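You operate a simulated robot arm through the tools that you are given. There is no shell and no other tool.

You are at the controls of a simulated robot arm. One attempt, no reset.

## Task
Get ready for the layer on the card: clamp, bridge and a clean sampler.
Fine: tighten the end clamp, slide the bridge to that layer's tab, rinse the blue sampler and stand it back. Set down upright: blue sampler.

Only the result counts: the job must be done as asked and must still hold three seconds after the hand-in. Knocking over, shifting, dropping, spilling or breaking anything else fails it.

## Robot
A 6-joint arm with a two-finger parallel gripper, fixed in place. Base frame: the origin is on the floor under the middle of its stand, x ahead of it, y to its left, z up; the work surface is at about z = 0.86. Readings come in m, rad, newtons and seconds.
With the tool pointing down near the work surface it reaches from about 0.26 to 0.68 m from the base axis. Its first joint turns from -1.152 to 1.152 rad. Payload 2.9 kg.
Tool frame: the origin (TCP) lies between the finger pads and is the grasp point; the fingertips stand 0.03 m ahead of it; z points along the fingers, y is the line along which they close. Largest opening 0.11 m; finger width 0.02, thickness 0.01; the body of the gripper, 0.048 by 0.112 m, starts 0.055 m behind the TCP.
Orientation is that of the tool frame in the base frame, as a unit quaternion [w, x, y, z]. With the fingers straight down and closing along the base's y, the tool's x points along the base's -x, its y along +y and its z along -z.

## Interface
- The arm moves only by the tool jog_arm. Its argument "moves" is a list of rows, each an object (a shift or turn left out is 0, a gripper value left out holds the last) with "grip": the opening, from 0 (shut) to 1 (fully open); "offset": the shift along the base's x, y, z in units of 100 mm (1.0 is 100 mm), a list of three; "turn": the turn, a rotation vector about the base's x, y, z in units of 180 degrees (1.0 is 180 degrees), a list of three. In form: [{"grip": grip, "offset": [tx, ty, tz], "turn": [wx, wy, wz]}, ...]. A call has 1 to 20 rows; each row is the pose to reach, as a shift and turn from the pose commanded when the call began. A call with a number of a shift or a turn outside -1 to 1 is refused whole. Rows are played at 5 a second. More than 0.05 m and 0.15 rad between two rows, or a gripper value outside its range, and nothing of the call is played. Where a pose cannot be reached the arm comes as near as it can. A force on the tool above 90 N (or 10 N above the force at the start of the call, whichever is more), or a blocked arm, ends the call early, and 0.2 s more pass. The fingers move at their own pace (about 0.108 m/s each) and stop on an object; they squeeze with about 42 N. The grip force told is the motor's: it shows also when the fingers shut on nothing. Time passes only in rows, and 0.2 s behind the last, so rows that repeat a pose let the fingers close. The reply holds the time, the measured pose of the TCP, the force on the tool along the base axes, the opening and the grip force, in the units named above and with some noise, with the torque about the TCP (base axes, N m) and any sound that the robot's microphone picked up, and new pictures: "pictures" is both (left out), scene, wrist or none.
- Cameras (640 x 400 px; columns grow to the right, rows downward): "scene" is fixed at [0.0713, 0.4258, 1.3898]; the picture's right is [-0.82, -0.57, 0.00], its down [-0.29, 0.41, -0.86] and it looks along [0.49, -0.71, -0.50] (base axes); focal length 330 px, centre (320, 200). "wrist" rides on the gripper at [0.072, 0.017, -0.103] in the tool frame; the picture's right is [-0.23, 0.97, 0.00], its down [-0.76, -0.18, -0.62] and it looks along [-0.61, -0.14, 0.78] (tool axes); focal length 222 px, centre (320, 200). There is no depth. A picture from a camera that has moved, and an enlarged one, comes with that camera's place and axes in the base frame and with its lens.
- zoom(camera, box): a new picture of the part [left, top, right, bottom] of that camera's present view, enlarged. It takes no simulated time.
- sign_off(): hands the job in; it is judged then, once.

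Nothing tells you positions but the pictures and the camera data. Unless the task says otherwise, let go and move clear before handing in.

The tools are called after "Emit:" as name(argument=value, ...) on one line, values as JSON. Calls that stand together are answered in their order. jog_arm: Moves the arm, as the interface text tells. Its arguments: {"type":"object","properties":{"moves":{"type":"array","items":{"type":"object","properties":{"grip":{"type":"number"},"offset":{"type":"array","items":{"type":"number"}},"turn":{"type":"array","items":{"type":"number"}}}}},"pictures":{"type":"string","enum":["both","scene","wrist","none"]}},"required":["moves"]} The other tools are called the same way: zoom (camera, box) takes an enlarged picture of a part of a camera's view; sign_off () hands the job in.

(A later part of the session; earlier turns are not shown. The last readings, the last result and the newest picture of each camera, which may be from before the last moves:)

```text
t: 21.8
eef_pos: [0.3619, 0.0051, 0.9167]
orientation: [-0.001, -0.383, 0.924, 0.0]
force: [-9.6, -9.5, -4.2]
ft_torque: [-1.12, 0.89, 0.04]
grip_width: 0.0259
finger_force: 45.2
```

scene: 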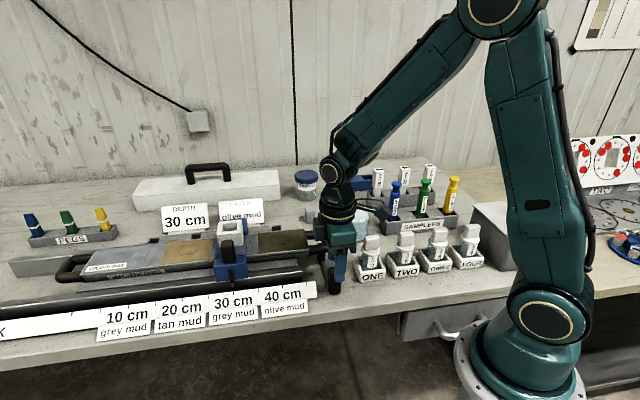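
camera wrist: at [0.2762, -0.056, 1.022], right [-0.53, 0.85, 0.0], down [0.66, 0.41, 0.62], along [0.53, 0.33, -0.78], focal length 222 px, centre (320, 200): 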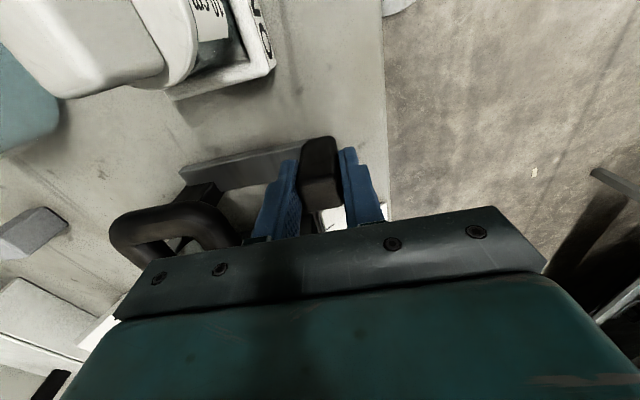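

Emit:
jog_arm(moves=[{"grip": 0.36, "offset": [0, 0, 0]}, {"grip": 0.36, "offset": [0, 0, 0]}, {"grip": 0.36, "offset": [-0.01, -0.01, 0.15]}, {"grip": 0.36, "offset": [-0.02, -0.02, 0.4]}, {"grip": 0.36, "offset": [-0.02, -0.02, 0.7]}, {"grip": 0.36, "offset": [-0.02, -0.02, 1.0]}, {"grip": 0.36, "offset": [-0.02, -0.02, 1.0]}], pictures="both")

Emit:
zoom(camera="scene", box=[260, 210, 372, 310])

Emit:
zoom(camera="wrist", box=[160, 60, 400, 210])

```text
t: 23.4
eef_pos: [0.3593, 0.0022, 1.0184]
orientation: [0.0, -0.383, 0.924, 0.0]
force: [0.2, 0.3, 0.5]
ft_torque: [0.0, 0.01, 0.01]
grip_width: 0.0394
finger_force: 0.1
camera wrist: at [0.2964, -0.036, 1.1233], right [-0.53, 0.85, 0.0], down [0.66, 0.41, 0.62], along [0.53, 0.33, -0.78], focal length 222 px, centre (320, 200)
```

scene: 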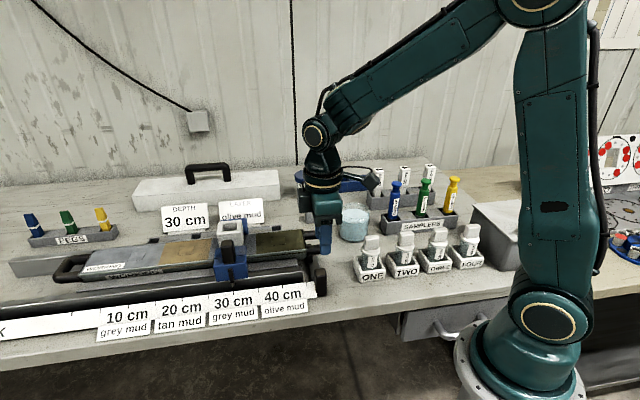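
wrist: 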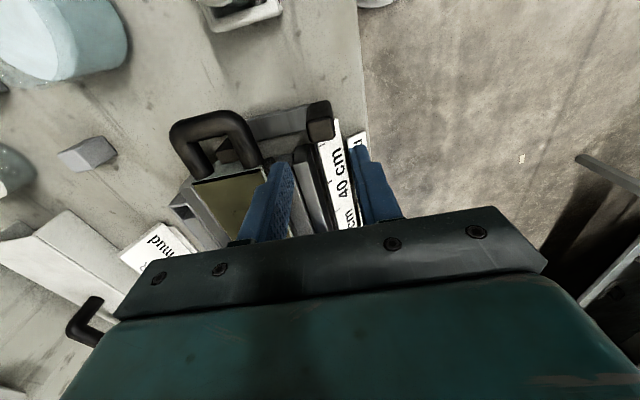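

```text
4.00 times, centred on (316, 260) of scene
camera zoom: at [0.0713, 0.4258, 1.3898], right [-0.82, -0.57, 0.0], down [-0.29, 0.41, -0.86], along [0.49, -0.71, -0.5], focal length 1318 px, centre (336, -40)
```

zoom: 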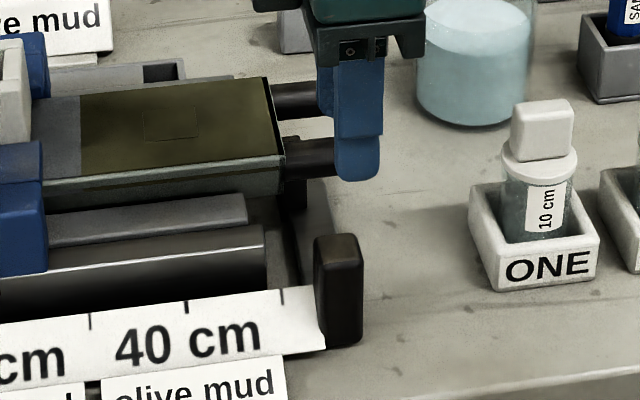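

```text
2.67 times, centred on (280, 135) of wrist
camera zoom: at [0.2964, -0.036, 1.1233], right [-0.53, 0.85, 0.0], down [0.66, 0.41, 0.62], along [0.53, 0.33, -0.78], focal length 592 px, centre (427, 373)
```

zoom: 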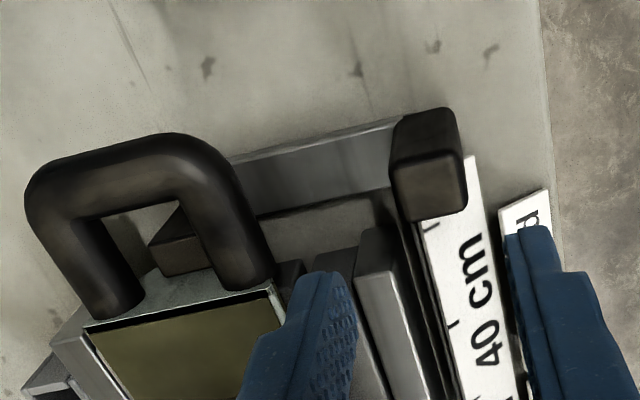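

The clamp is seated, with its pad against the core end. Next I'll inspect the bridge from above, raising the arm first for clearance.

Emit:
jog_arm(moves=[{"grip": 0.5, "offset": [0, 0, 0.4]}, {"offset": [0, 0, 0.8]}, {"offset": [0.2, 0.1, 1.0]}, {"offset": [0.5, 0.35, 1.0]}, {"offset": [0.8, 0.6, 1.0]}, {"offset": [1.0, 0.7, 1.0]}, {"offset": [1.0, 0.7, 1.0]}], pictures="both")

Emit:
zoom(camera="wrist", box=[200, 60, 440, 220])

Emit:
zoom(camera="scene", box=[190, 210, 270, 290])

```text
t: 25.0
eef_pos: [0.4591, 0.0731, 1.1197]
orientation: [0.0, -0.382, 0.924, 0.001]
force: [0.7, 0.3, 0.2]
ft_torque: [0.05, -0.03, 0.0]
grip_width: 0.055
finger_force: 0.0
camera wrist: at [0.3966, 0.0327, 1.2241], right [-0.53, 0.85, 0.0], down [0.66, 0.41, 0.62], along [0.53, 0.33, -0.78], focal length 222 px, centre (320, 200)
```

scene: 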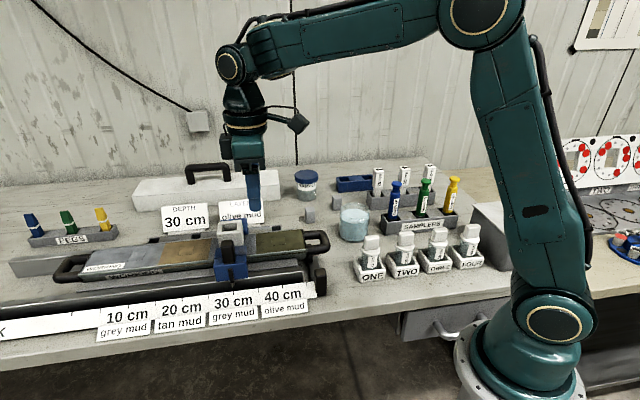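
wrist: 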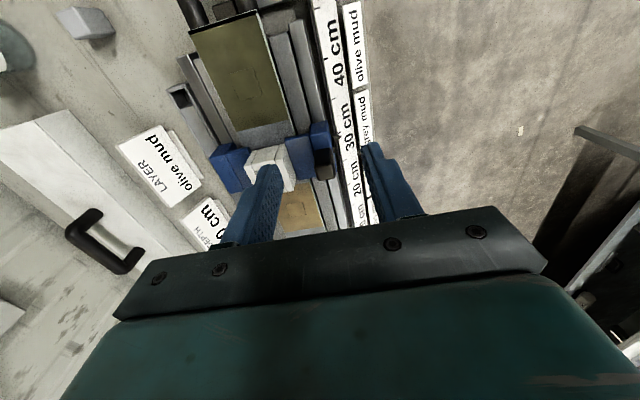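

```text
2.50 times, centred on (320, 140) of wrist
camera zoom: at [0.3966, 0.0327, 1.2241], right [-0.53, 0.85, 0.0], down [0.66, 0.41, 0.62], along [0.53, 0.33, -0.78], focal length 555 px, centre (320, 350)
```

zoom: 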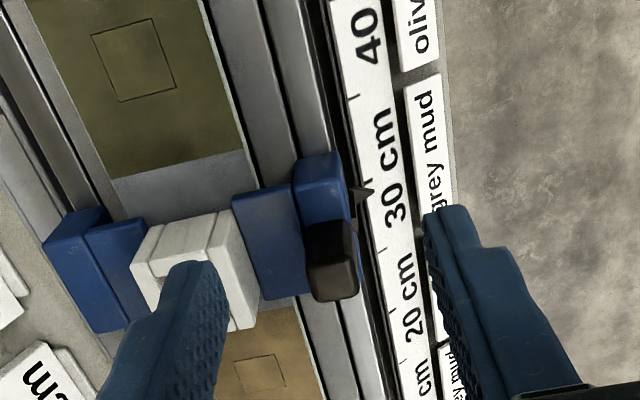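

```text
5.00 times, centred on (230, 250) of scene
camera zoom: at [0.0713, 0.4258, 1.3898], right [-0.82, -0.57, 0.0], down [-0.29, 0.41, -0.86], along [0.49, -0.71, -0.5], focal length 1648 px, centre (770, -50)
```

zoom: 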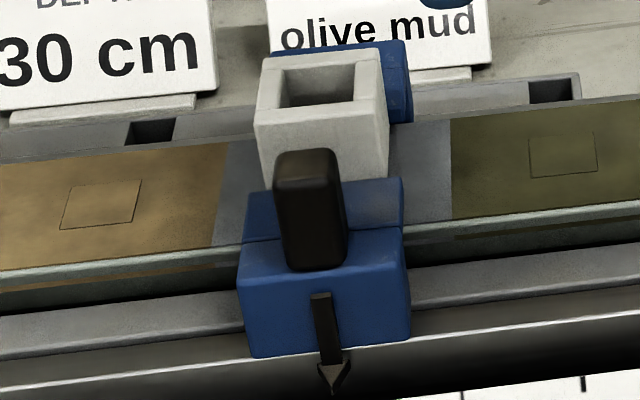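

The bridge's black grip post is at about (0.511, 0.111) with its top near z≈0.995, and the white square guide is roughly 3 cm behind it. I'll centre the gripper above the post and check.

Emit:
jog_arm(moves=[{"grip": 0.45, "offset": [0.2, 0.15, 0]}, {"offset": [0.4, 0.3, 0]}, {"offset": [0.52, 0.38, -0.2]}, {"offset": [0.52, 0.38, -0.5]}, {"offset": [0.52, 0.38, -0.7]}, {"offset": [0.52, 0.38, -0.7]}], pictures="both")

Emit:
zoom(camera="wrist", box=[200, 60, 440, 220])

Emit:
zoom(camera="scene", box=[190, 190, 270, 290])

```text
t: 26.4
eef_pos: [0.5129, 0.1108, 1.0485]
orientation: [0.0, -0.382, 0.924, 0.001]
force: [-0.8, 0.0, -0.2]
ft_torque: [0.0, -0.01, 0.01]
grip_width: 0.0496
finger_force: 0.0
camera wrist: at [0.4504, 0.0716, 1.1527], right [-0.53, 0.85, 0.0], down [0.66, 0.41, 0.62], along [0.53, 0.33, -0.78], focal length 222 px, centre (320, 200)
```

scene: 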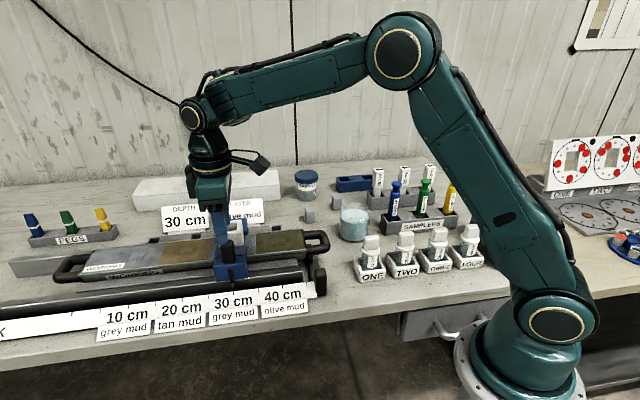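
wrist: 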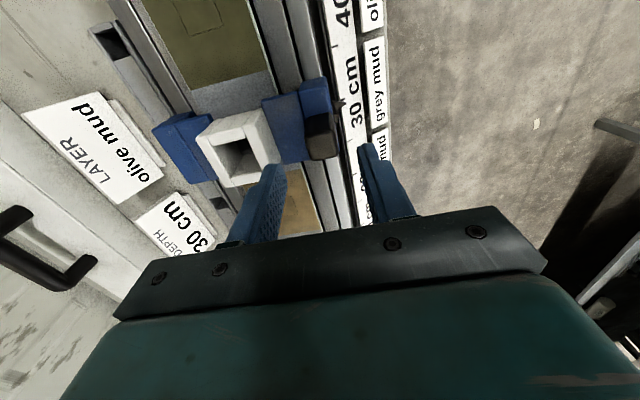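

```text
2.50 times, centred on (320, 140) of wrist
camera zoom: at [0.4504, 0.0716, 1.1527], right [-0.53, 0.85, 0.0], down [0.66, 0.41, 0.62], along [0.53, 0.33, -0.78], focal length 555 px, centre (320, 350)
```

zoom: 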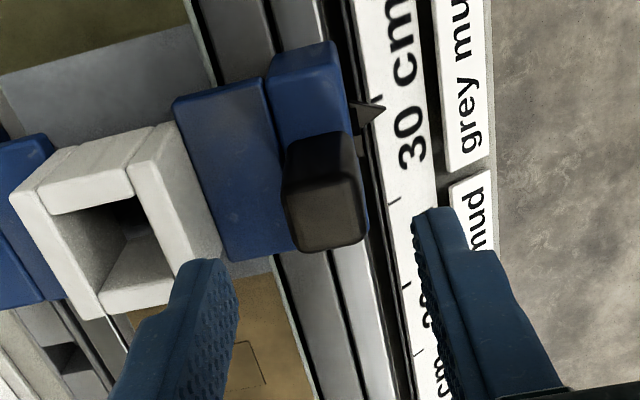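

```text
4.00 times, centred on (230, 240) of scene
camera zoom: at [0.0713, 0.4258, 1.3898], right [-0.82, -0.57, 0.0], down [-0.29, 0.41, -0.86], along [0.49, -0.71, -0.5], focal length 1318 px, centre (680, 40)
```

zoom: 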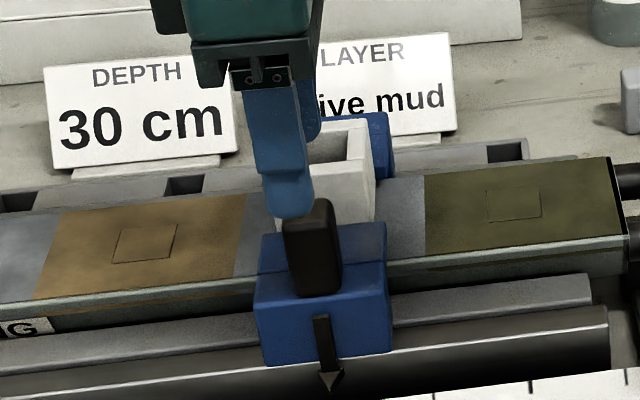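

The post top is close to z≈1.0 and the gripper is a few millimetres too far along the core. I'll shift slightly, lower, and watch for contact.

Emit:
jog_arm(moves=[{"grip": 0.45, "offset": [-0.04, -0.035, 0]}, {"offset": [-0.04, -0.035, -0.15]}, {"offset": [-0.04, -0.035, -0.3]}, {"offset": [-0.04, -0.035, -0.4]}, {"offset": [-0.04, -0.035, -0.4]}], pictures="both")

Emit:
zoom(camera="wrist", box=[200, 60, 440, 220])

Emit:
zoom(camera="scene", box=[190, 190, 270, 290])

```text
t: 27.6
eef_pos: [0.5088, 0.1084, 1.0078]
orientation: [0.0, -0.383, 0.924, 0.001]
force: [-0.7, -0.4, -0.7]
ft_torque: [0.01, 0.03, 0.01]
grip_width: 0.0494
finger_force: 0.0
camera wrist: at [0.4453, 0.0693, 1.1129], right [-0.53, 0.85, 0.0], down [0.66, 0.41, 0.62], along [0.53, 0.33, -0.78], focal length 222 px, centre (320, 200)
```

scene: 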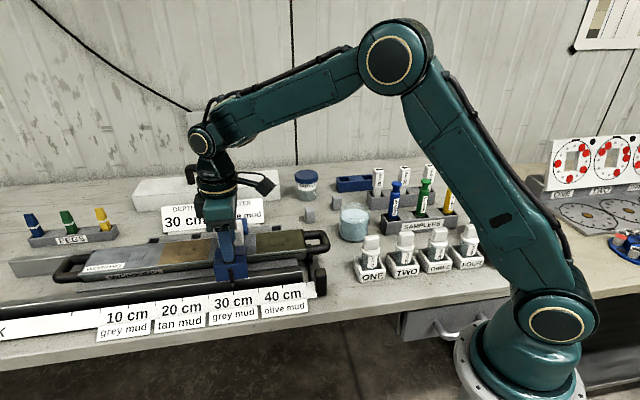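
wrist: 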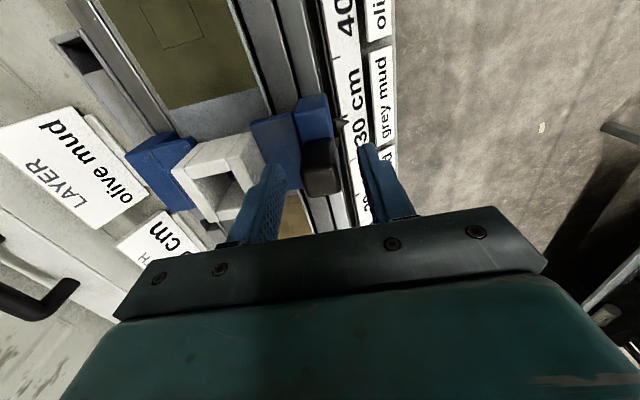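

```text
2.50 times, centred on (320, 140) of wrist
camera zoom: at [0.4453, 0.0693, 1.1129], right [-0.53, 0.85, 0.0], down [0.66, 0.41, 0.62], along [0.53, 0.33, -0.78], focal length 555 px, centre (320, 350)
```

zoom: 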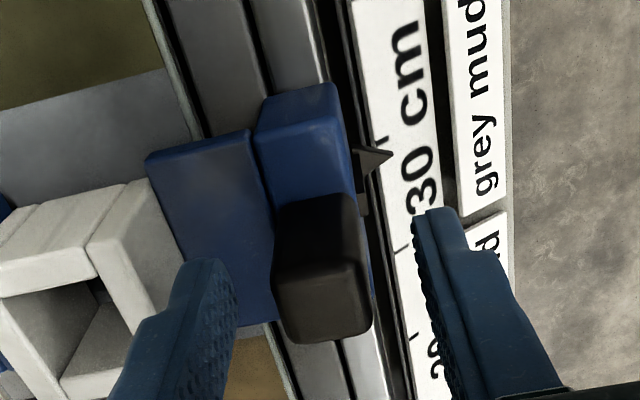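

```text
4.00 times, centred on (230, 240) of scene
camera zoom: at [0.0713, 0.4258, 1.3898], right [-0.82, -0.57, 0.0], down [-0.29, 0.41, -0.86], along [0.49, -0.71, -0.5], focal length 1318 px, centre (680, 40)
```

zoom: 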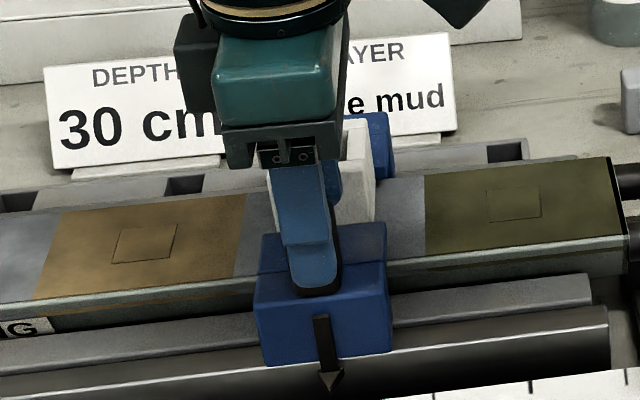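

The post is centred between the fingers. I'll lower a little more and close on it.

Emit:
jog_arm(moves=[{"grip": 0.45, "offset": [0, 0, -0.06]}, {"offset": [0, 0, -0.12]}, {"offset": [0, 0, -0.12]}, {"grip": 0.0, "offset": [0, 0, -0.12]}, {"grip": 0.0, "offset": [0, 0, -0.12]}, {"grip": 0.0, "offset": [0, 0, -0.12]}], pictures="wrist")

Emit:
zoom(camera="scene", box=[190, 190, 270, 290])

Emit:
zoom(camera="wrist", box=[200, 60, 440, 220])

```text
t: 29.0
eef_pos: [0.5076, 0.1075, 0.9966]
orientation: [0.0, -0.382, 0.924, 0.0]
force: [1.2, -2.1, -3.6]
ft_torque: [0.31, -0.46, 0.03]
grip_width: 0.024
finger_force: 44.5
camera wrist: at [0.4451, 0.0688, 1.1006], right [-0.53, 0.85, 0.0], down [0.66, 0.41, 0.62], along [0.53, 0.33, -0.78], focal length 222 px, centre (320, 200)
```

wrist: 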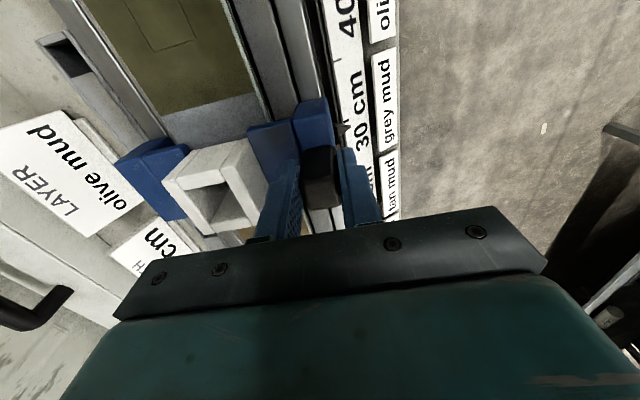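

```text
4.00 times, centred on (230, 240) of scene
camera zoom: at [0.0714, 0.4257, 1.3898], right [-0.82, -0.57, 0.0], down [-0.29, 0.41, -0.86], along [0.49, -0.71, -0.5], focal length 1318 px, centre (680, 40)
```

zoom: 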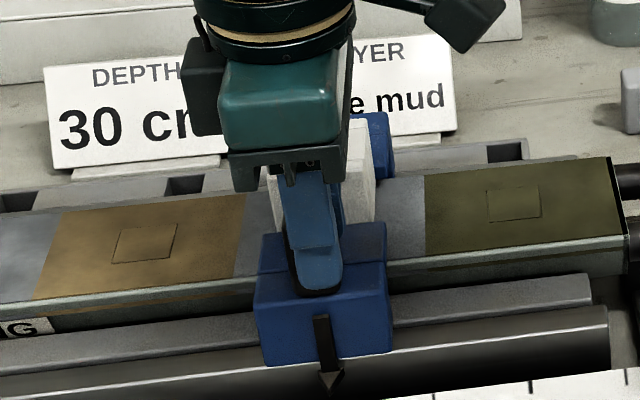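

```text
2.50 times, centred on (320, 140) of wrist
camera zoom: at [0.4451, 0.0688, 1.1006], right [-0.53, 0.85, 0.0], down [0.66, 0.41, 0.62], along [0.53, 0.33, -0.78], focal length 555 px, centre (320, 350)
```

zoom: 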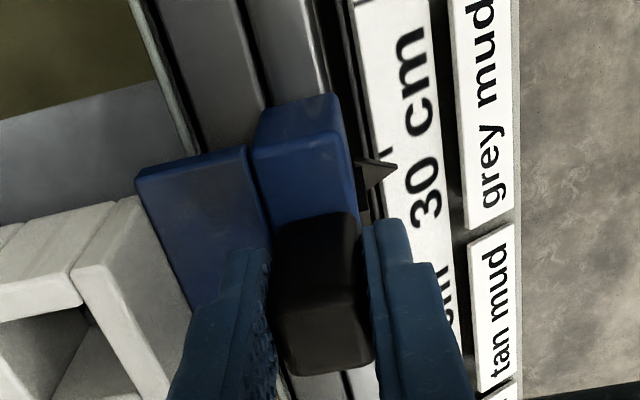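

Emit:
zoom(camera="scene", box=[200, 260, 264, 300])

Emit:
zoom(camera="scene", box=[250, 260, 314, 300])

Emit:
zoom(camera="wrist", box=[310, 20, 406, 160])

```text
10.00 times, centred on (232, 280) of scene
camera zoom: at [0.0714, 0.4257, 1.3898], right [-0.82, -0.57, 0.0], down [-0.29, 0.41, -0.86], along [0.49, -0.71, -0.5], focal length 3295 px, centre (1200, -600)
```

zoom: 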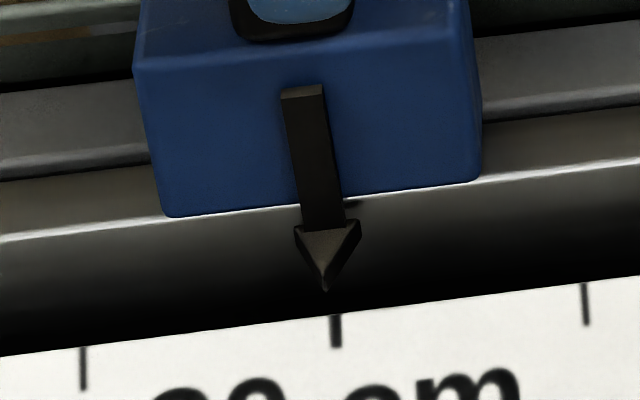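

```text
10.00 times, centred on (282, 280) of scene
camera zoom: at [0.0714, 0.4257, 1.3898], right [-0.82, -0.57, 0.0], down [-0.29, 0.41, -0.86], along [0.49, -0.71, -0.5], focal length 3295 px, centre (700, -600)
```

zoom: 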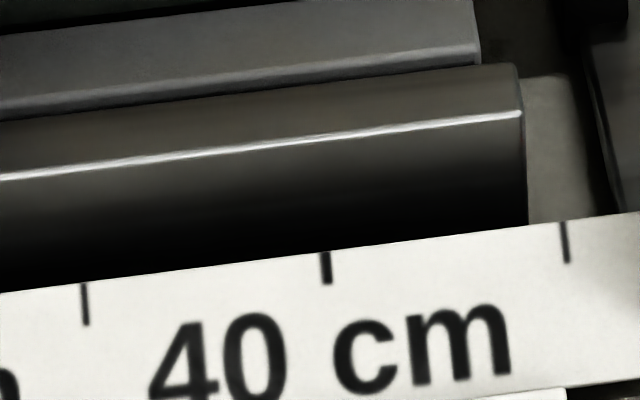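

```text
2.86 times, centred on (358, 90) of wrist
camera zoom: at [0.4451, 0.0688, 1.1006], right [-0.53, 0.85, 0.0], down [0.66, 0.41, 0.62], along [0.53, 0.33, -0.78], focal length 635 px, centre (211, 514)
```

zoom: 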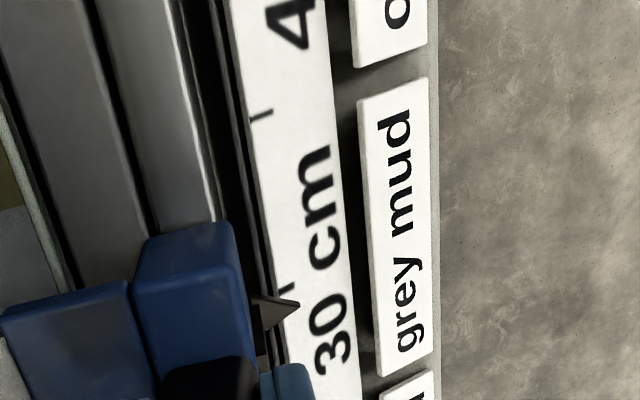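

The pointer is at the 30 cm tick to within about 1 mm, and ticks come every 5 cm, so I need a slide of about 0.100 m toward the clamp end. I'll start with a short slide to check the resistance.

Emit:
jog_arm(moves=[{"grip": 0, "offset": [-0.025, -0.025, 0]}, {"offset": [-0.05, -0.05, 0]}, {"offset": [-0.075, -0.075, 0]}, {"offset": [-0.1, -0.1, 0]}, {"offset": [-0.1, -0.1, 0]}], pictures="none")

Emit:
zoom(camera="scene", box=[200, 220, 296, 300])

```text
t: 30.2
eef_pos: [0.497, 0.0984, 0.9964]
orientation: [0.0, -0.383, 0.924, -0.001]
force: [7.4, -3.3, -14.1]
ft_torque: [0.9, -0.92, 0.16]
grip_width: 0.0237
finger_force: 45.3
```

```text
5.00 times, centred on (248, 260) of scene
camera zoom: at [0.0717, 0.4257, 1.3898], right [-0.82, -0.57, 0.0], down [-0.29, 0.41, -0.86], along [0.49, -0.71, -0.5], focal length 1648 px, centre (680, -100)
```

zoom: 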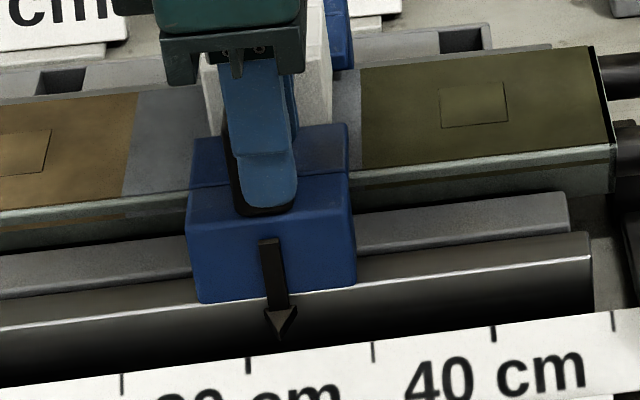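

It slides freely. I'll continue toward 40 cm, stopping a little short for a check.

Emit:
jog_arm(moves=[{"grip": 0, "offset": [-0.04, -0.04, 0]}, {"offset": [-0.08, -0.08, 0]}, {"offset": [-0.12, -0.12, 0]}, {"offset": [-0.16, -0.16, 0]}, {"offset": [-0.2, -0.2, 0]}, {"offset": [-0.24, -0.24, 0]}, {"offset": [-0.28, -0.28, 0]}, {"offset": [-0.32, -0.32, 0]}, {"offset": [-0.36, -0.36, 0]}, {"offset": [-0.4, -0.4, 0]}, {"offset": [-0.44, -0.44, 0]}, {"offset": [-0.48, -0.48, 0]}, {"offset": [-0.52, -0.52, 0]}, {"offset": [-0.56, -0.56, 0]}, {"offset": [-0.56, -0.56, 0]}, {"offset": [-0.56, -0.56, 0]}], pictures="none")

Emit:
zoom(camera="scene", box=[250, 260, 314, 300])

Emit:
zoom(camera="scene", box=[220, 200, 348, 300])

```text
t: 33.6
eef_pos: [0.4419, 0.0429, 0.9971]
orientation: [0.0, -0.383, 0.924, 0.0]
force: [-4.7, -0.8, 6.8]
ft_torque: [0.95, -0.94, 0.17]
grip_width: 0.0238
finger_force: 45.2
```

```text
10.00 times, centred on (282, 280) of scene
camera zoom: at [0.071, 0.4257, 1.3898], right [-0.82, -0.57, 0.0], down [-0.29, 0.41, -0.86], along [0.49, -0.71, -0.5], focal length 3295 px, centre (700, -600)
```

zoom: 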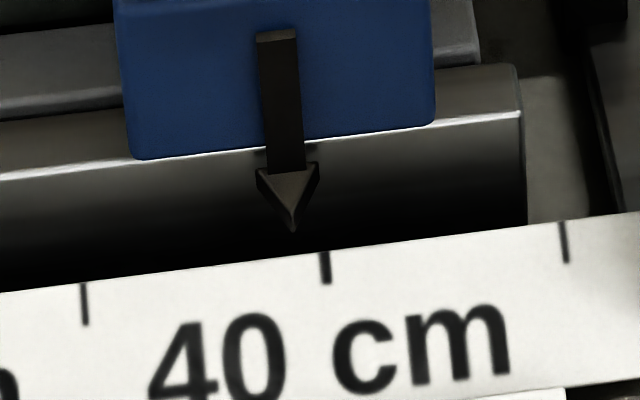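

```text
4.00 times, centred on (284, 250) of scene
camera zoom: at [0.071, 0.4257, 1.3898], right [-0.82, -0.57, 0.0], down [-0.29, 0.41, -0.86], along [0.49, -0.71, -0.5], focal length 1318 px, centre (464, 0)
```

zoom: 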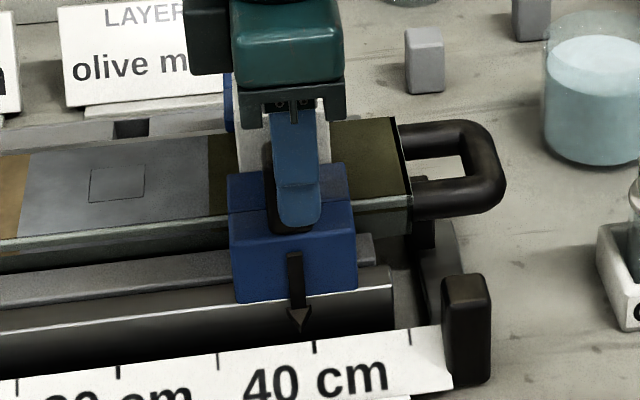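

Emit:
jog_arm(moves=[{"grip": 0, "offset": [-0.015, -0.015, 0]}, {"offset": [-0.03, -0.03, 0]}, {"offset": [-0.043, -0.043, 0]}, {"offset": [-0.043, -0.043, 0]}, {"offset": [-0.043, -0.043, 0]}], pictures="none")

Emit:
zoom(camera="scene", box=[250, 260, 314, 300])

Emit:
zoom(camera="wrist", box=[310, 20, 406, 160])

```text
t: 34.8
eef_pos: [0.4381, 0.0377, 0.9956]
orientation: [0.0, -0.383, 0.924, 0.0]
force: [0.6, 1.5, 11.9]
ft_torque: [-0.09, 0.11, 0.11]
grip_width: 0.0239
finger_force: 45.0
```

```text
10.00 times, centred on (282, 280) of scene
camera zoom: at [0.0711, 0.4258, 1.3898], right [-0.82, -0.57, 0.0], down [-0.29, 0.41, -0.86], along [0.49, -0.71, -0.5], focal length 3295 px, centre (700, -600)
```

zoom: 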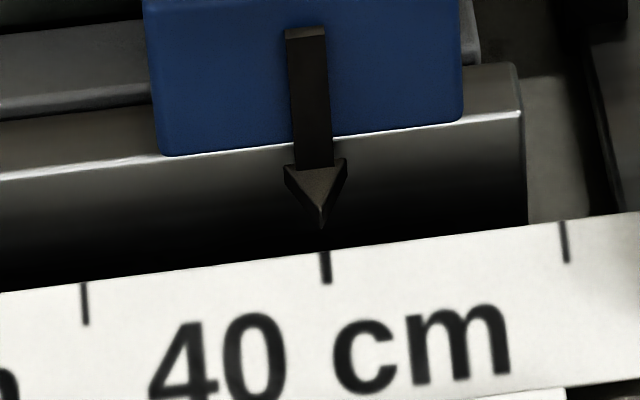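

```text
2.86 times, centred on (358, 90) of wrist
camera zoom: at [0.3746, -0.0018, 1.1006], right [-0.53, 0.85, 0.0], down [0.66, 0.41, 0.62], along [0.53, 0.33, -0.78], focal length 635 px, centre (211, 514)
```

zoom: 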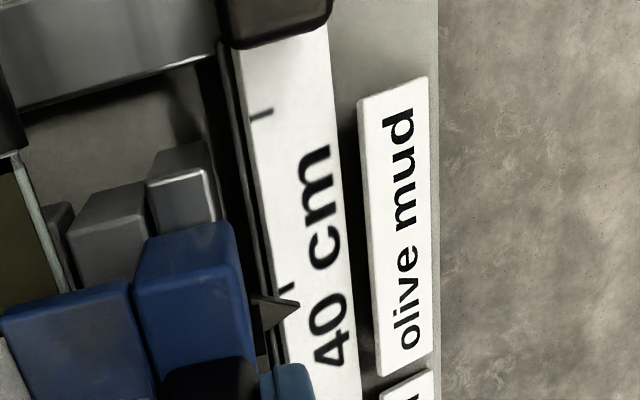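

The pointer is now on the 40 cm (olive mud) tick, in the same relation it had to the 30 cm tick. I'll release and rise straight up.

Emit:
jog_arm(moves=[{"grip": 0.42, "offset": [0, 0, 0]}, {"grip": 0.42, "offset": [0, 0, 0]}, {"grip": 0.42, "offset": [0, 0, 0.15]}, {"offset": [0, 0, 0.4]}, {"offset": [0, 0, 0.7]}, {"offset": [0, 0, 1.0]}, {"offset": [0, 0, 1.0]}], pictures="both")

Emit:
zoom(camera="scene", box=[220, 200, 348, 300])

Emit:
zoom(camera="scene", box=[250, 260, 314, 300])

Emit:
zoom(camera="scene", box=[320, 150, 480, 250])

```text
t: 36.4
eef_pos: [0.4379, 0.0357, 1.0946]
orientation: [0.0, -0.383, 0.924, 0.0]
force: [0.1, -0.3, -0.1]
ft_torque: [-0.02, -0.03, 0.02]
grip_width: 0.0463
finger_force: 0.2
camera wrist: at [0.3748, -0.0028, 1.1989], right [-0.53, 0.85, 0.0], down [0.66, 0.41, 0.62], along [0.53, 0.33, -0.78], focal length 222 px, centre (320, 200)
```

scene: 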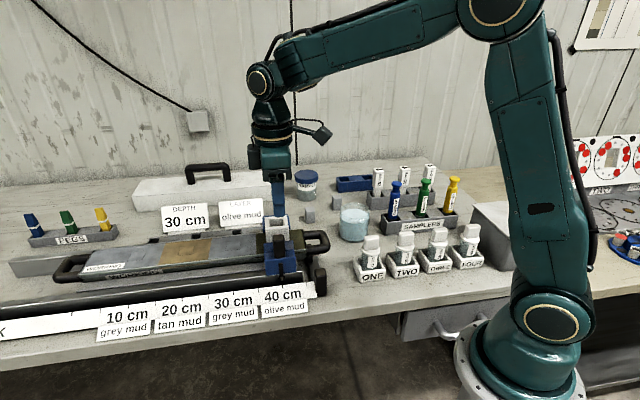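
wrist: 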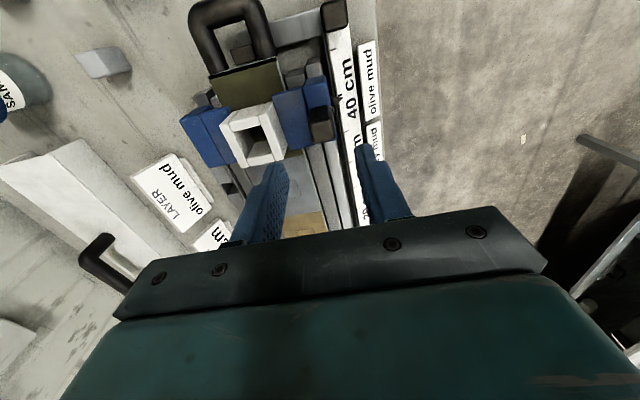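

```text
4.00 times, centred on (284, 250) of scene
camera zoom: at [0.0713, 0.4258, 1.3898], right [-0.82, -0.57, 0.0], down [-0.29, 0.41, -0.86], along [0.49, -0.71, -0.5], focal length 1318 px, centre (464, 0)
```

zoom: 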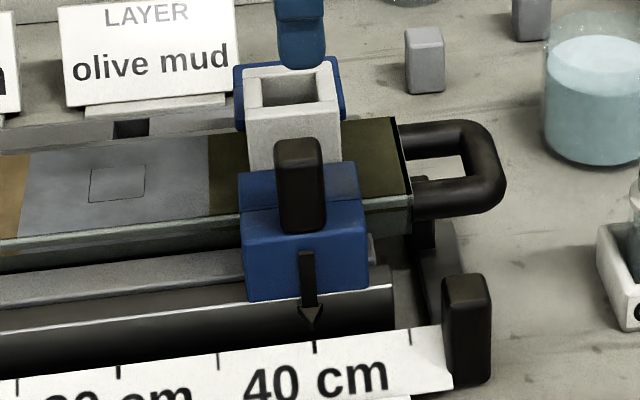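

```text
10.00 times, centred on (282, 280) of scene
camera zoom: at [0.0713, 0.4258, 1.3898], right [-0.82, -0.57, 0.0], down [-0.29, 0.41, -0.86], along [0.49, -0.71, -0.5], focal length 3295 px, centre (700, -600)
```

zoom: 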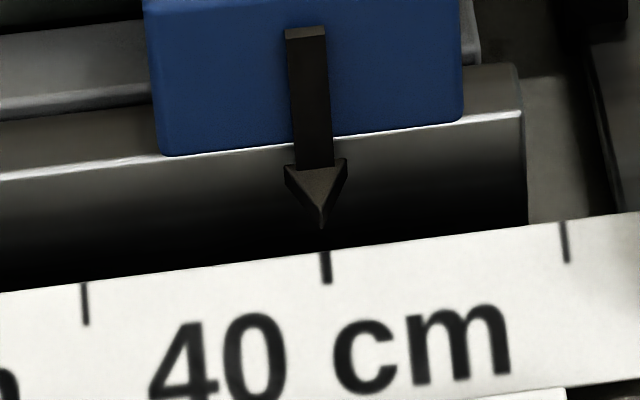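

```text
4.00 times, centred on (400, 200) of scene
camera zoom: at [0.0713, 0.4258, 1.3898], right [-0.82, -0.57, 0.0], down [-0.29, 0.41, -0.86], along [0.49, -0.71, -0.5], focal length 1318 px, centre (0, 200)
```

zoom: 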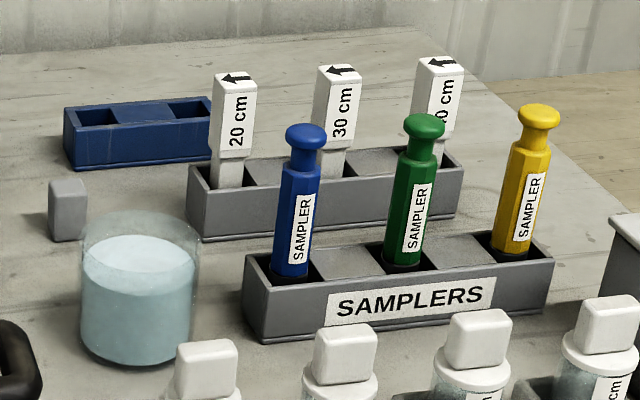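

The bridge rests at the olive mud tab and the clamp is seated. Next I'll raise the arm and go over to the sampler rack and beaker to measure them.

Emit:
jog_arm(moves=[{"grip": 0.6, "offset": [0, -0.1, 0.3]}, {"offset": [-0.1, -0.35, 0.5]}, {"offset": [-0.2, -0.6, 0.6]}, {"offset": [-0.3, -0.85, 0.6]}, {"offset": [-0.4, -1.0, 0.6]}], pictures="none")

Emit:
jog_arm(moves=[{"offset": [-0.1, -0.25, 0]}, {"offset": [-0.2, -0.5, 0]}, {"offset": [-0.3, -0.75, 0]}, {"offset": [-0.4, -1.0, 0]}, {"offset": [-0.4, -1.0, 0]}], pictures="both")

Emit:
zoom(camera="wrist", box=[0, 0, 400, 250])

```text
t: 37.6
eef_pos: [0.3966, -0.0634, 1.1567]
orientation: [0.001, -0.383, 0.924, 0.0]
force: [-0.2, 0.0, 0.9]
ft_torque: [0.01, -0.01, 0.0]
grip_width: 0.0661
finger_force: 0.1
```

```text
t: 38.8
eef_pos: [0.3561, -0.1633, 1.1563]
orientation: [0.001, -0.382, 0.924, 0.001]
force: [0.2, -0.5, 0.6]
ft_torque: [-0.02, 0.03, -0.01]
grip_width: 0.0661
finger_force: 0.1
camera wrist: at [0.293, -0.2024, 1.2612], right [-0.53, 0.85, 0.0], down [0.66, 0.41, 0.62], along [0.53, 0.33, -0.78], focal length 222 px, centre (320, 200)
```

scene: 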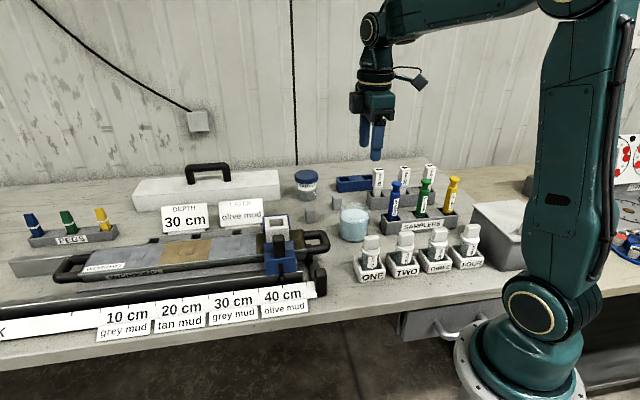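
wrist: 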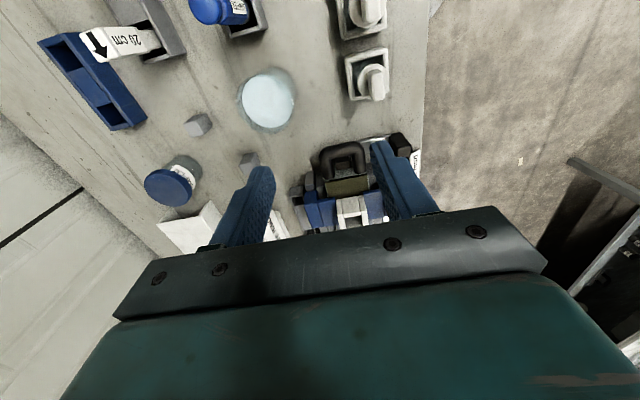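

```text
1.60 times, centred on (200, 125) of wrist
camera zoom: at [0.293, -0.2024, 1.2612], right [-0.53, 0.85, 0.0], down [0.66, 0.41, 0.62], along [0.53, 0.33, -0.78], focal length 355 px, centre (512, 320)
```

zoom: 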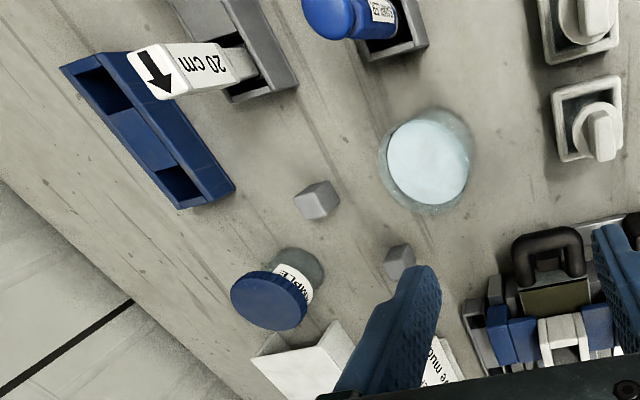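

The sampler is at about (0.335, -0.285) with its top near z≈1.01, and there's clear space in front of it and behind it. I'll move above it while keeping this wrist angle.

Emit:
jog_arm(moves=[{"grip": 0.6, "offset": [-0.05, -0.25, 0]}, {"offset": [-0.1, -0.5, 0]}, {"offset": [-0.15, -0.75, 0]}, {"offset": [-0.2, -1.0, 0]}, {"offset": [-0.2, -1.0, 0]}], pictures="none")

Emit:
jog_arm(moves=[{"offset": [0, -0.2, -0.1]}, {"offset": [0, -0.2, -0.25]}, {"offset": [0, -0.2, -0.25]}], pictures="both")

Emit:
zoom(camera="wrist", box=[160, 40, 480, 240])

Emit:
zoom(camera="scene", box=[340, 120, 468, 240])

```text
t: 40.0
eef_pos: [0.3373, -0.2617, 1.1565]
orientation: [0.001, -0.383, 0.924, 0.0]
force: [0.1, 0.5, 0.0]
ft_torque: [-0.01, 0.0, 0.02]
grip_width: 0.0658
finger_force: 0.1
```

```text
t: 40.8
eef_pos: [0.3353, -0.283, 1.1317]
orientation: [0.0, -0.383, 0.924, -0.001]
force: [-0.2, -1.2, 0.1]
ft_torque: [-0.02, 0.0, -0.01]
grip_width: 0.066
finger_force: 0.0
camera wrist: at [0.2732, -0.3217, 1.2367], right [-0.53, 0.85, 0.0], down [0.66, 0.41, 0.62], along [0.53, 0.33, -0.78], focal length 222 px, centre (320, 200)
```

scene: 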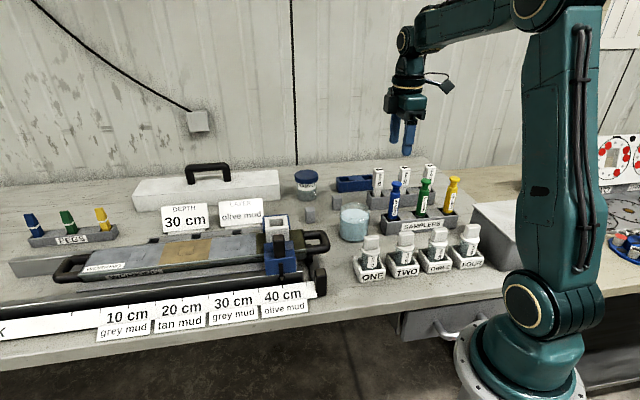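
wrist: 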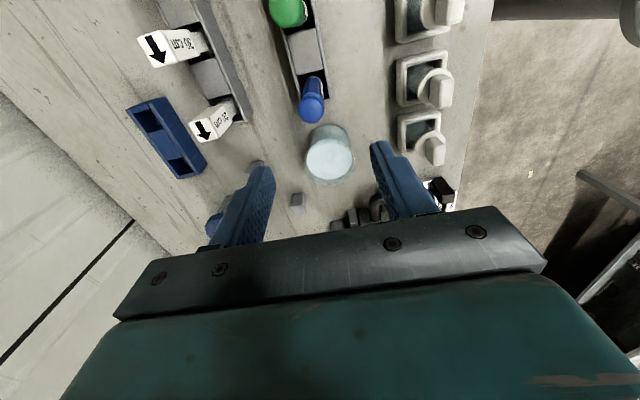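

```text
2.00 times, centred on (320, 140) of wrist
camera zoom: at [0.2732, -0.3217, 1.2367], right [-0.53, 0.85, 0.0], down [0.66, 0.41, 0.62], along [0.53, 0.33, -0.78], focal length 444 px, centre (320, 320)
```

zoom: 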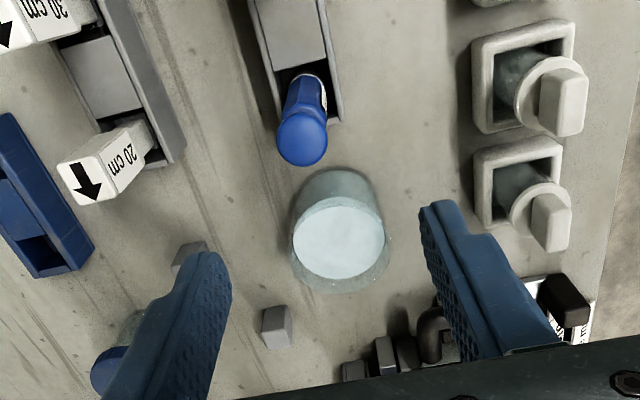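

```text
3.33 times, centred on (404, 180) of scene
camera zoom: at [0.0713, 0.4258, 1.3898], right [-0.82, -0.57, 0.0], down [-0.29, 0.41, -0.86], along [0.49, -0.71, -0.5], focal length 1098 px, centre (40, 267)
```

zoom: 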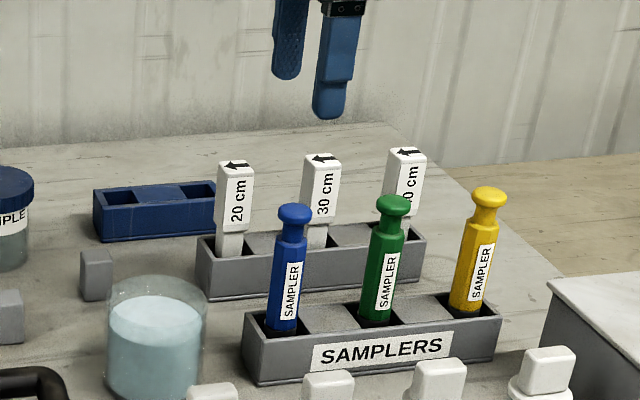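

Emit:
zoom(camera="scene", box=[372, 172, 428, 228])

Emit:
zoom(camera="wrist", box=[260, 50, 360, 150])

```text
7.14 times, centred on (400, 200) of scene
camera zoom: at [0.0713, 0.4258, 1.3898], right [-0.82, -0.57, 0.0], down [-0.29, 0.41, -0.86], along [0.49, -0.71, -0.5], focal length 2354 px, centre (-251, 200)
```

zoom: 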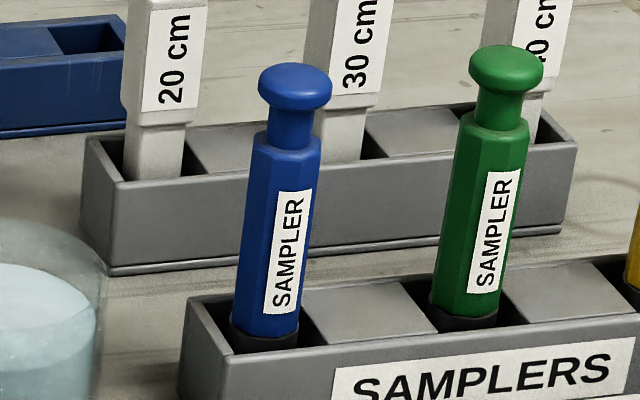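

```text
4.00 times, centred on (310, 100) of wrist
camera zoom: at [0.2732, -0.3217, 1.2367], right [-0.53, 0.85, 0.0], down [0.66, 0.41, 0.62], along [0.53, 0.33, -0.78], focal length 888 px, centre (360, 600)
```

zoom: 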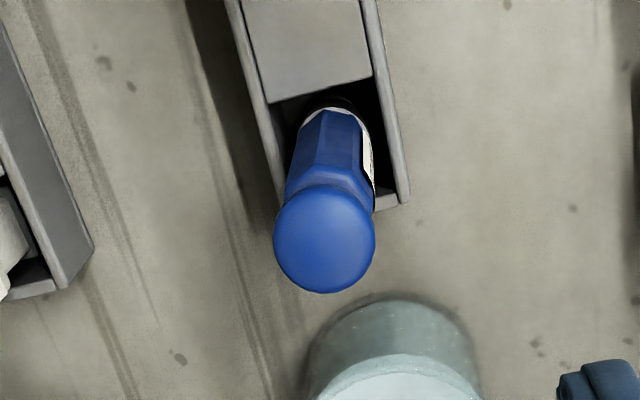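

The blue sampler's knob is about 26 mm wide on a body of about 24 mm, and its axis is near (0.336, -0.293). The beaker centre is at about (0.410, -0.218). I'll centre over the sampler and lower to just above it.

Emit:
jog_arm(moves=[{"grip": 0.5, "offset": [0.007, -0.1, 0]}, {"offset": [0.007, -0.1, -0.3]}, {"offset": [0.007, -0.1, -0.6]}, {"offset": [0.007, -0.1, -0.8]}, {"offset": [0.007, -0.1, -0.8]}], pictures="both")

Emit:
zoom(camera="wrist", box=[200, 60, 440, 220])

Emit:
zoom(camera="scene", box=[356, 140, 444, 228])

```text
t: 42.0
eef_pos: [0.3367, -0.2934, 1.0493]
orientation: [0.0, -0.383, 0.924, 0.0]
force: [0.7, -0.3, 0.6]
ft_torque: [0.01, 0.01, 0.01]
grip_width: 0.0548
finger_force: 0.0
camera wrist: at [0.275, -0.3321, 1.1544], right [-0.53, 0.85, 0.0], down [0.66, 0.41, 0.62], along [0.53, 0.33, -0.78], focal length 222 px, centre (320, 200)
```

scene: 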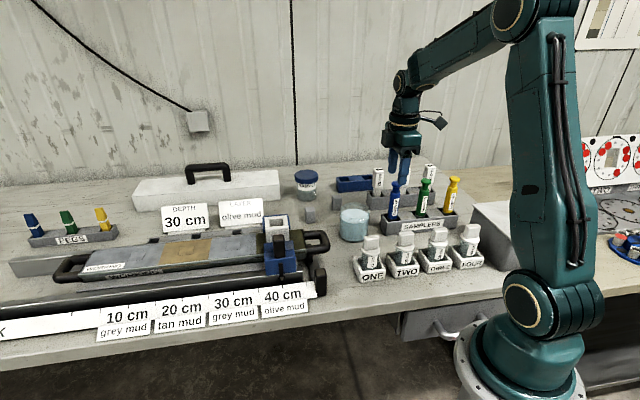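
wrist: 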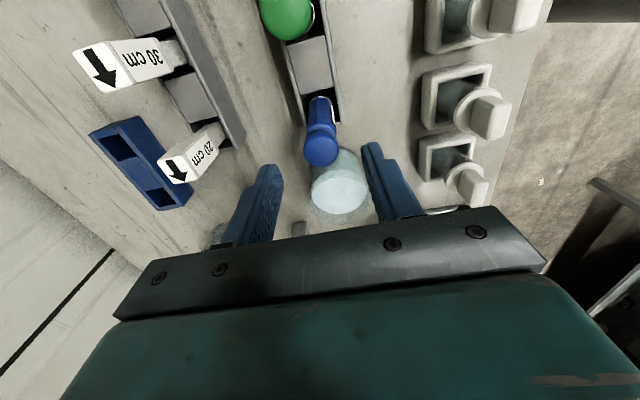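

```text
2.50 times, centred on (320, 140) of wrist
camera zoom: at [0.275, -0.3321, 1.1544], right [-0.53, 0.85, 0.0], down [0.66, 0.41, 0.62], along [0.53, 0.33, -0.78], focal length 555 px, centre (320, 350)
```

zoom: 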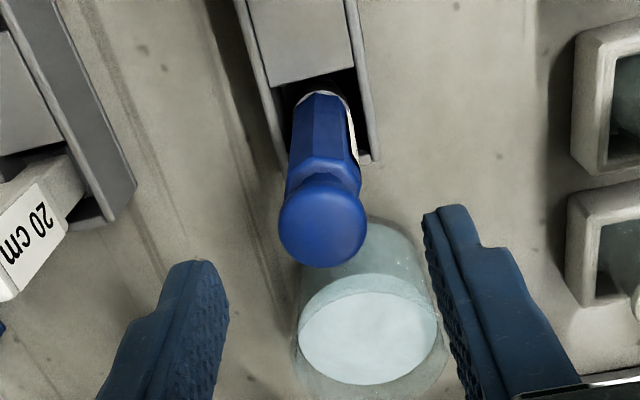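

```text
4.55 times, centred on (400, 184) of scene
camera zoom: at [0.0713, 0.4258, 1.3898], right [-0.82, -0.57, 0.0], down [-0.29, 0.41, -0.86], along [0.49, -0.71, -0.5], focal length 1498 px, centre (-44, 273)
```

zoom: 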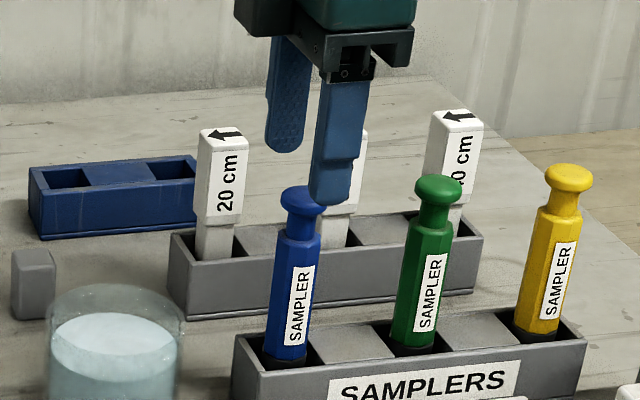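

The knob is centred on the gripper axis in both views. I'll lower to the grip height and close.

Emit:
jog_arm(moves=[{"grip": 0.5, "offset": [0, 0, -0.2]}, {"offset": [0, 0, -0.4]}, {"offset": [0, 0, -0.6]}, {"offset": [0, 0, -0.7]}, {"offset": [0, 0, -0.7]}, {"grip": 0.0, "offset": [0, 0, -0.7]}, {"grip": 0.0, "offset": [0, 0, -0.7]}, {"grip": 0.0, "offset": [0, 0, -0.7]}], pictures="both")

Emit:
zoom(camera="scene", box=[356, 140, 444, 228])

Emit:
zoom(camera="wrist", box=[200, 60, 440, 220])

```text
t: 43.8
eef_pos: [0.3371, -0.2923, 0.9799]
orientation: [0.0, -0.383, 0.924, 0.001]
force: [0.4, -0.1, 0.1]
ft_torque: [0.01, 0.02, -0.04]
grip_width: 0.0233
finger_force: 42.2
camera wrist: at [0.2738, -0.3314, 1.0845], right [-0.53, 0.85, 0.0], down [0.66, 0.41, 0.62], along [0.53, 0.33, -0.78], focal length 222 px, centre (320, 200)
```

scene: 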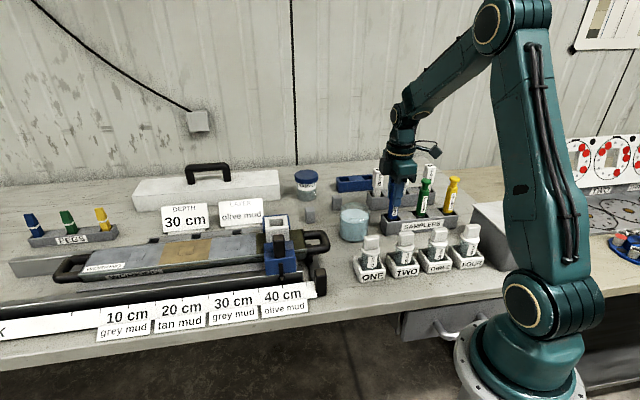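
wrist: 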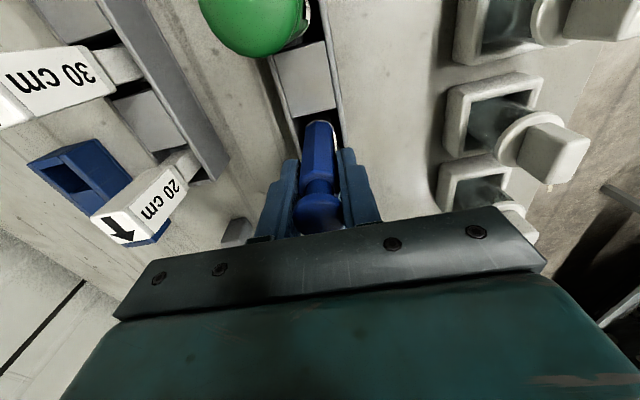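

```text
4.55 times, centred on (400, 184) of scene
camera zoom: at [0.0713, 0.4258, 1.3898], right [-0.82, -0.57, 0.0], down [-0.29, 0.41, -0.86], along [0.49, -0.71, -0.5], focal length 1498 px, centre (-44, 273)
```

zoom: 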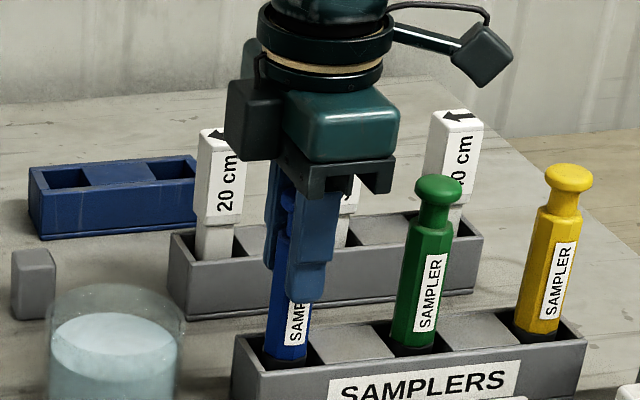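

```text
2.50 times, centred on (320, 140) of wrist
camera zoom: at [0.2738, -0.3314, 1.0845], right [-0.53, 0.85, 0.0], down [0.66, 0.41, 0.62], along [0.53, 0.33, -0.78], focal length 555 px, centre (320, 350)
```

zoom: 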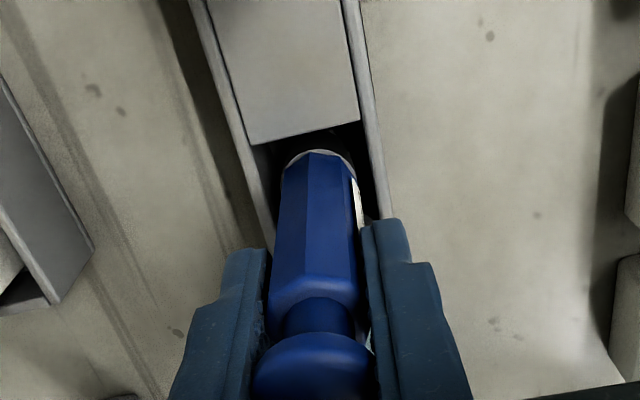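

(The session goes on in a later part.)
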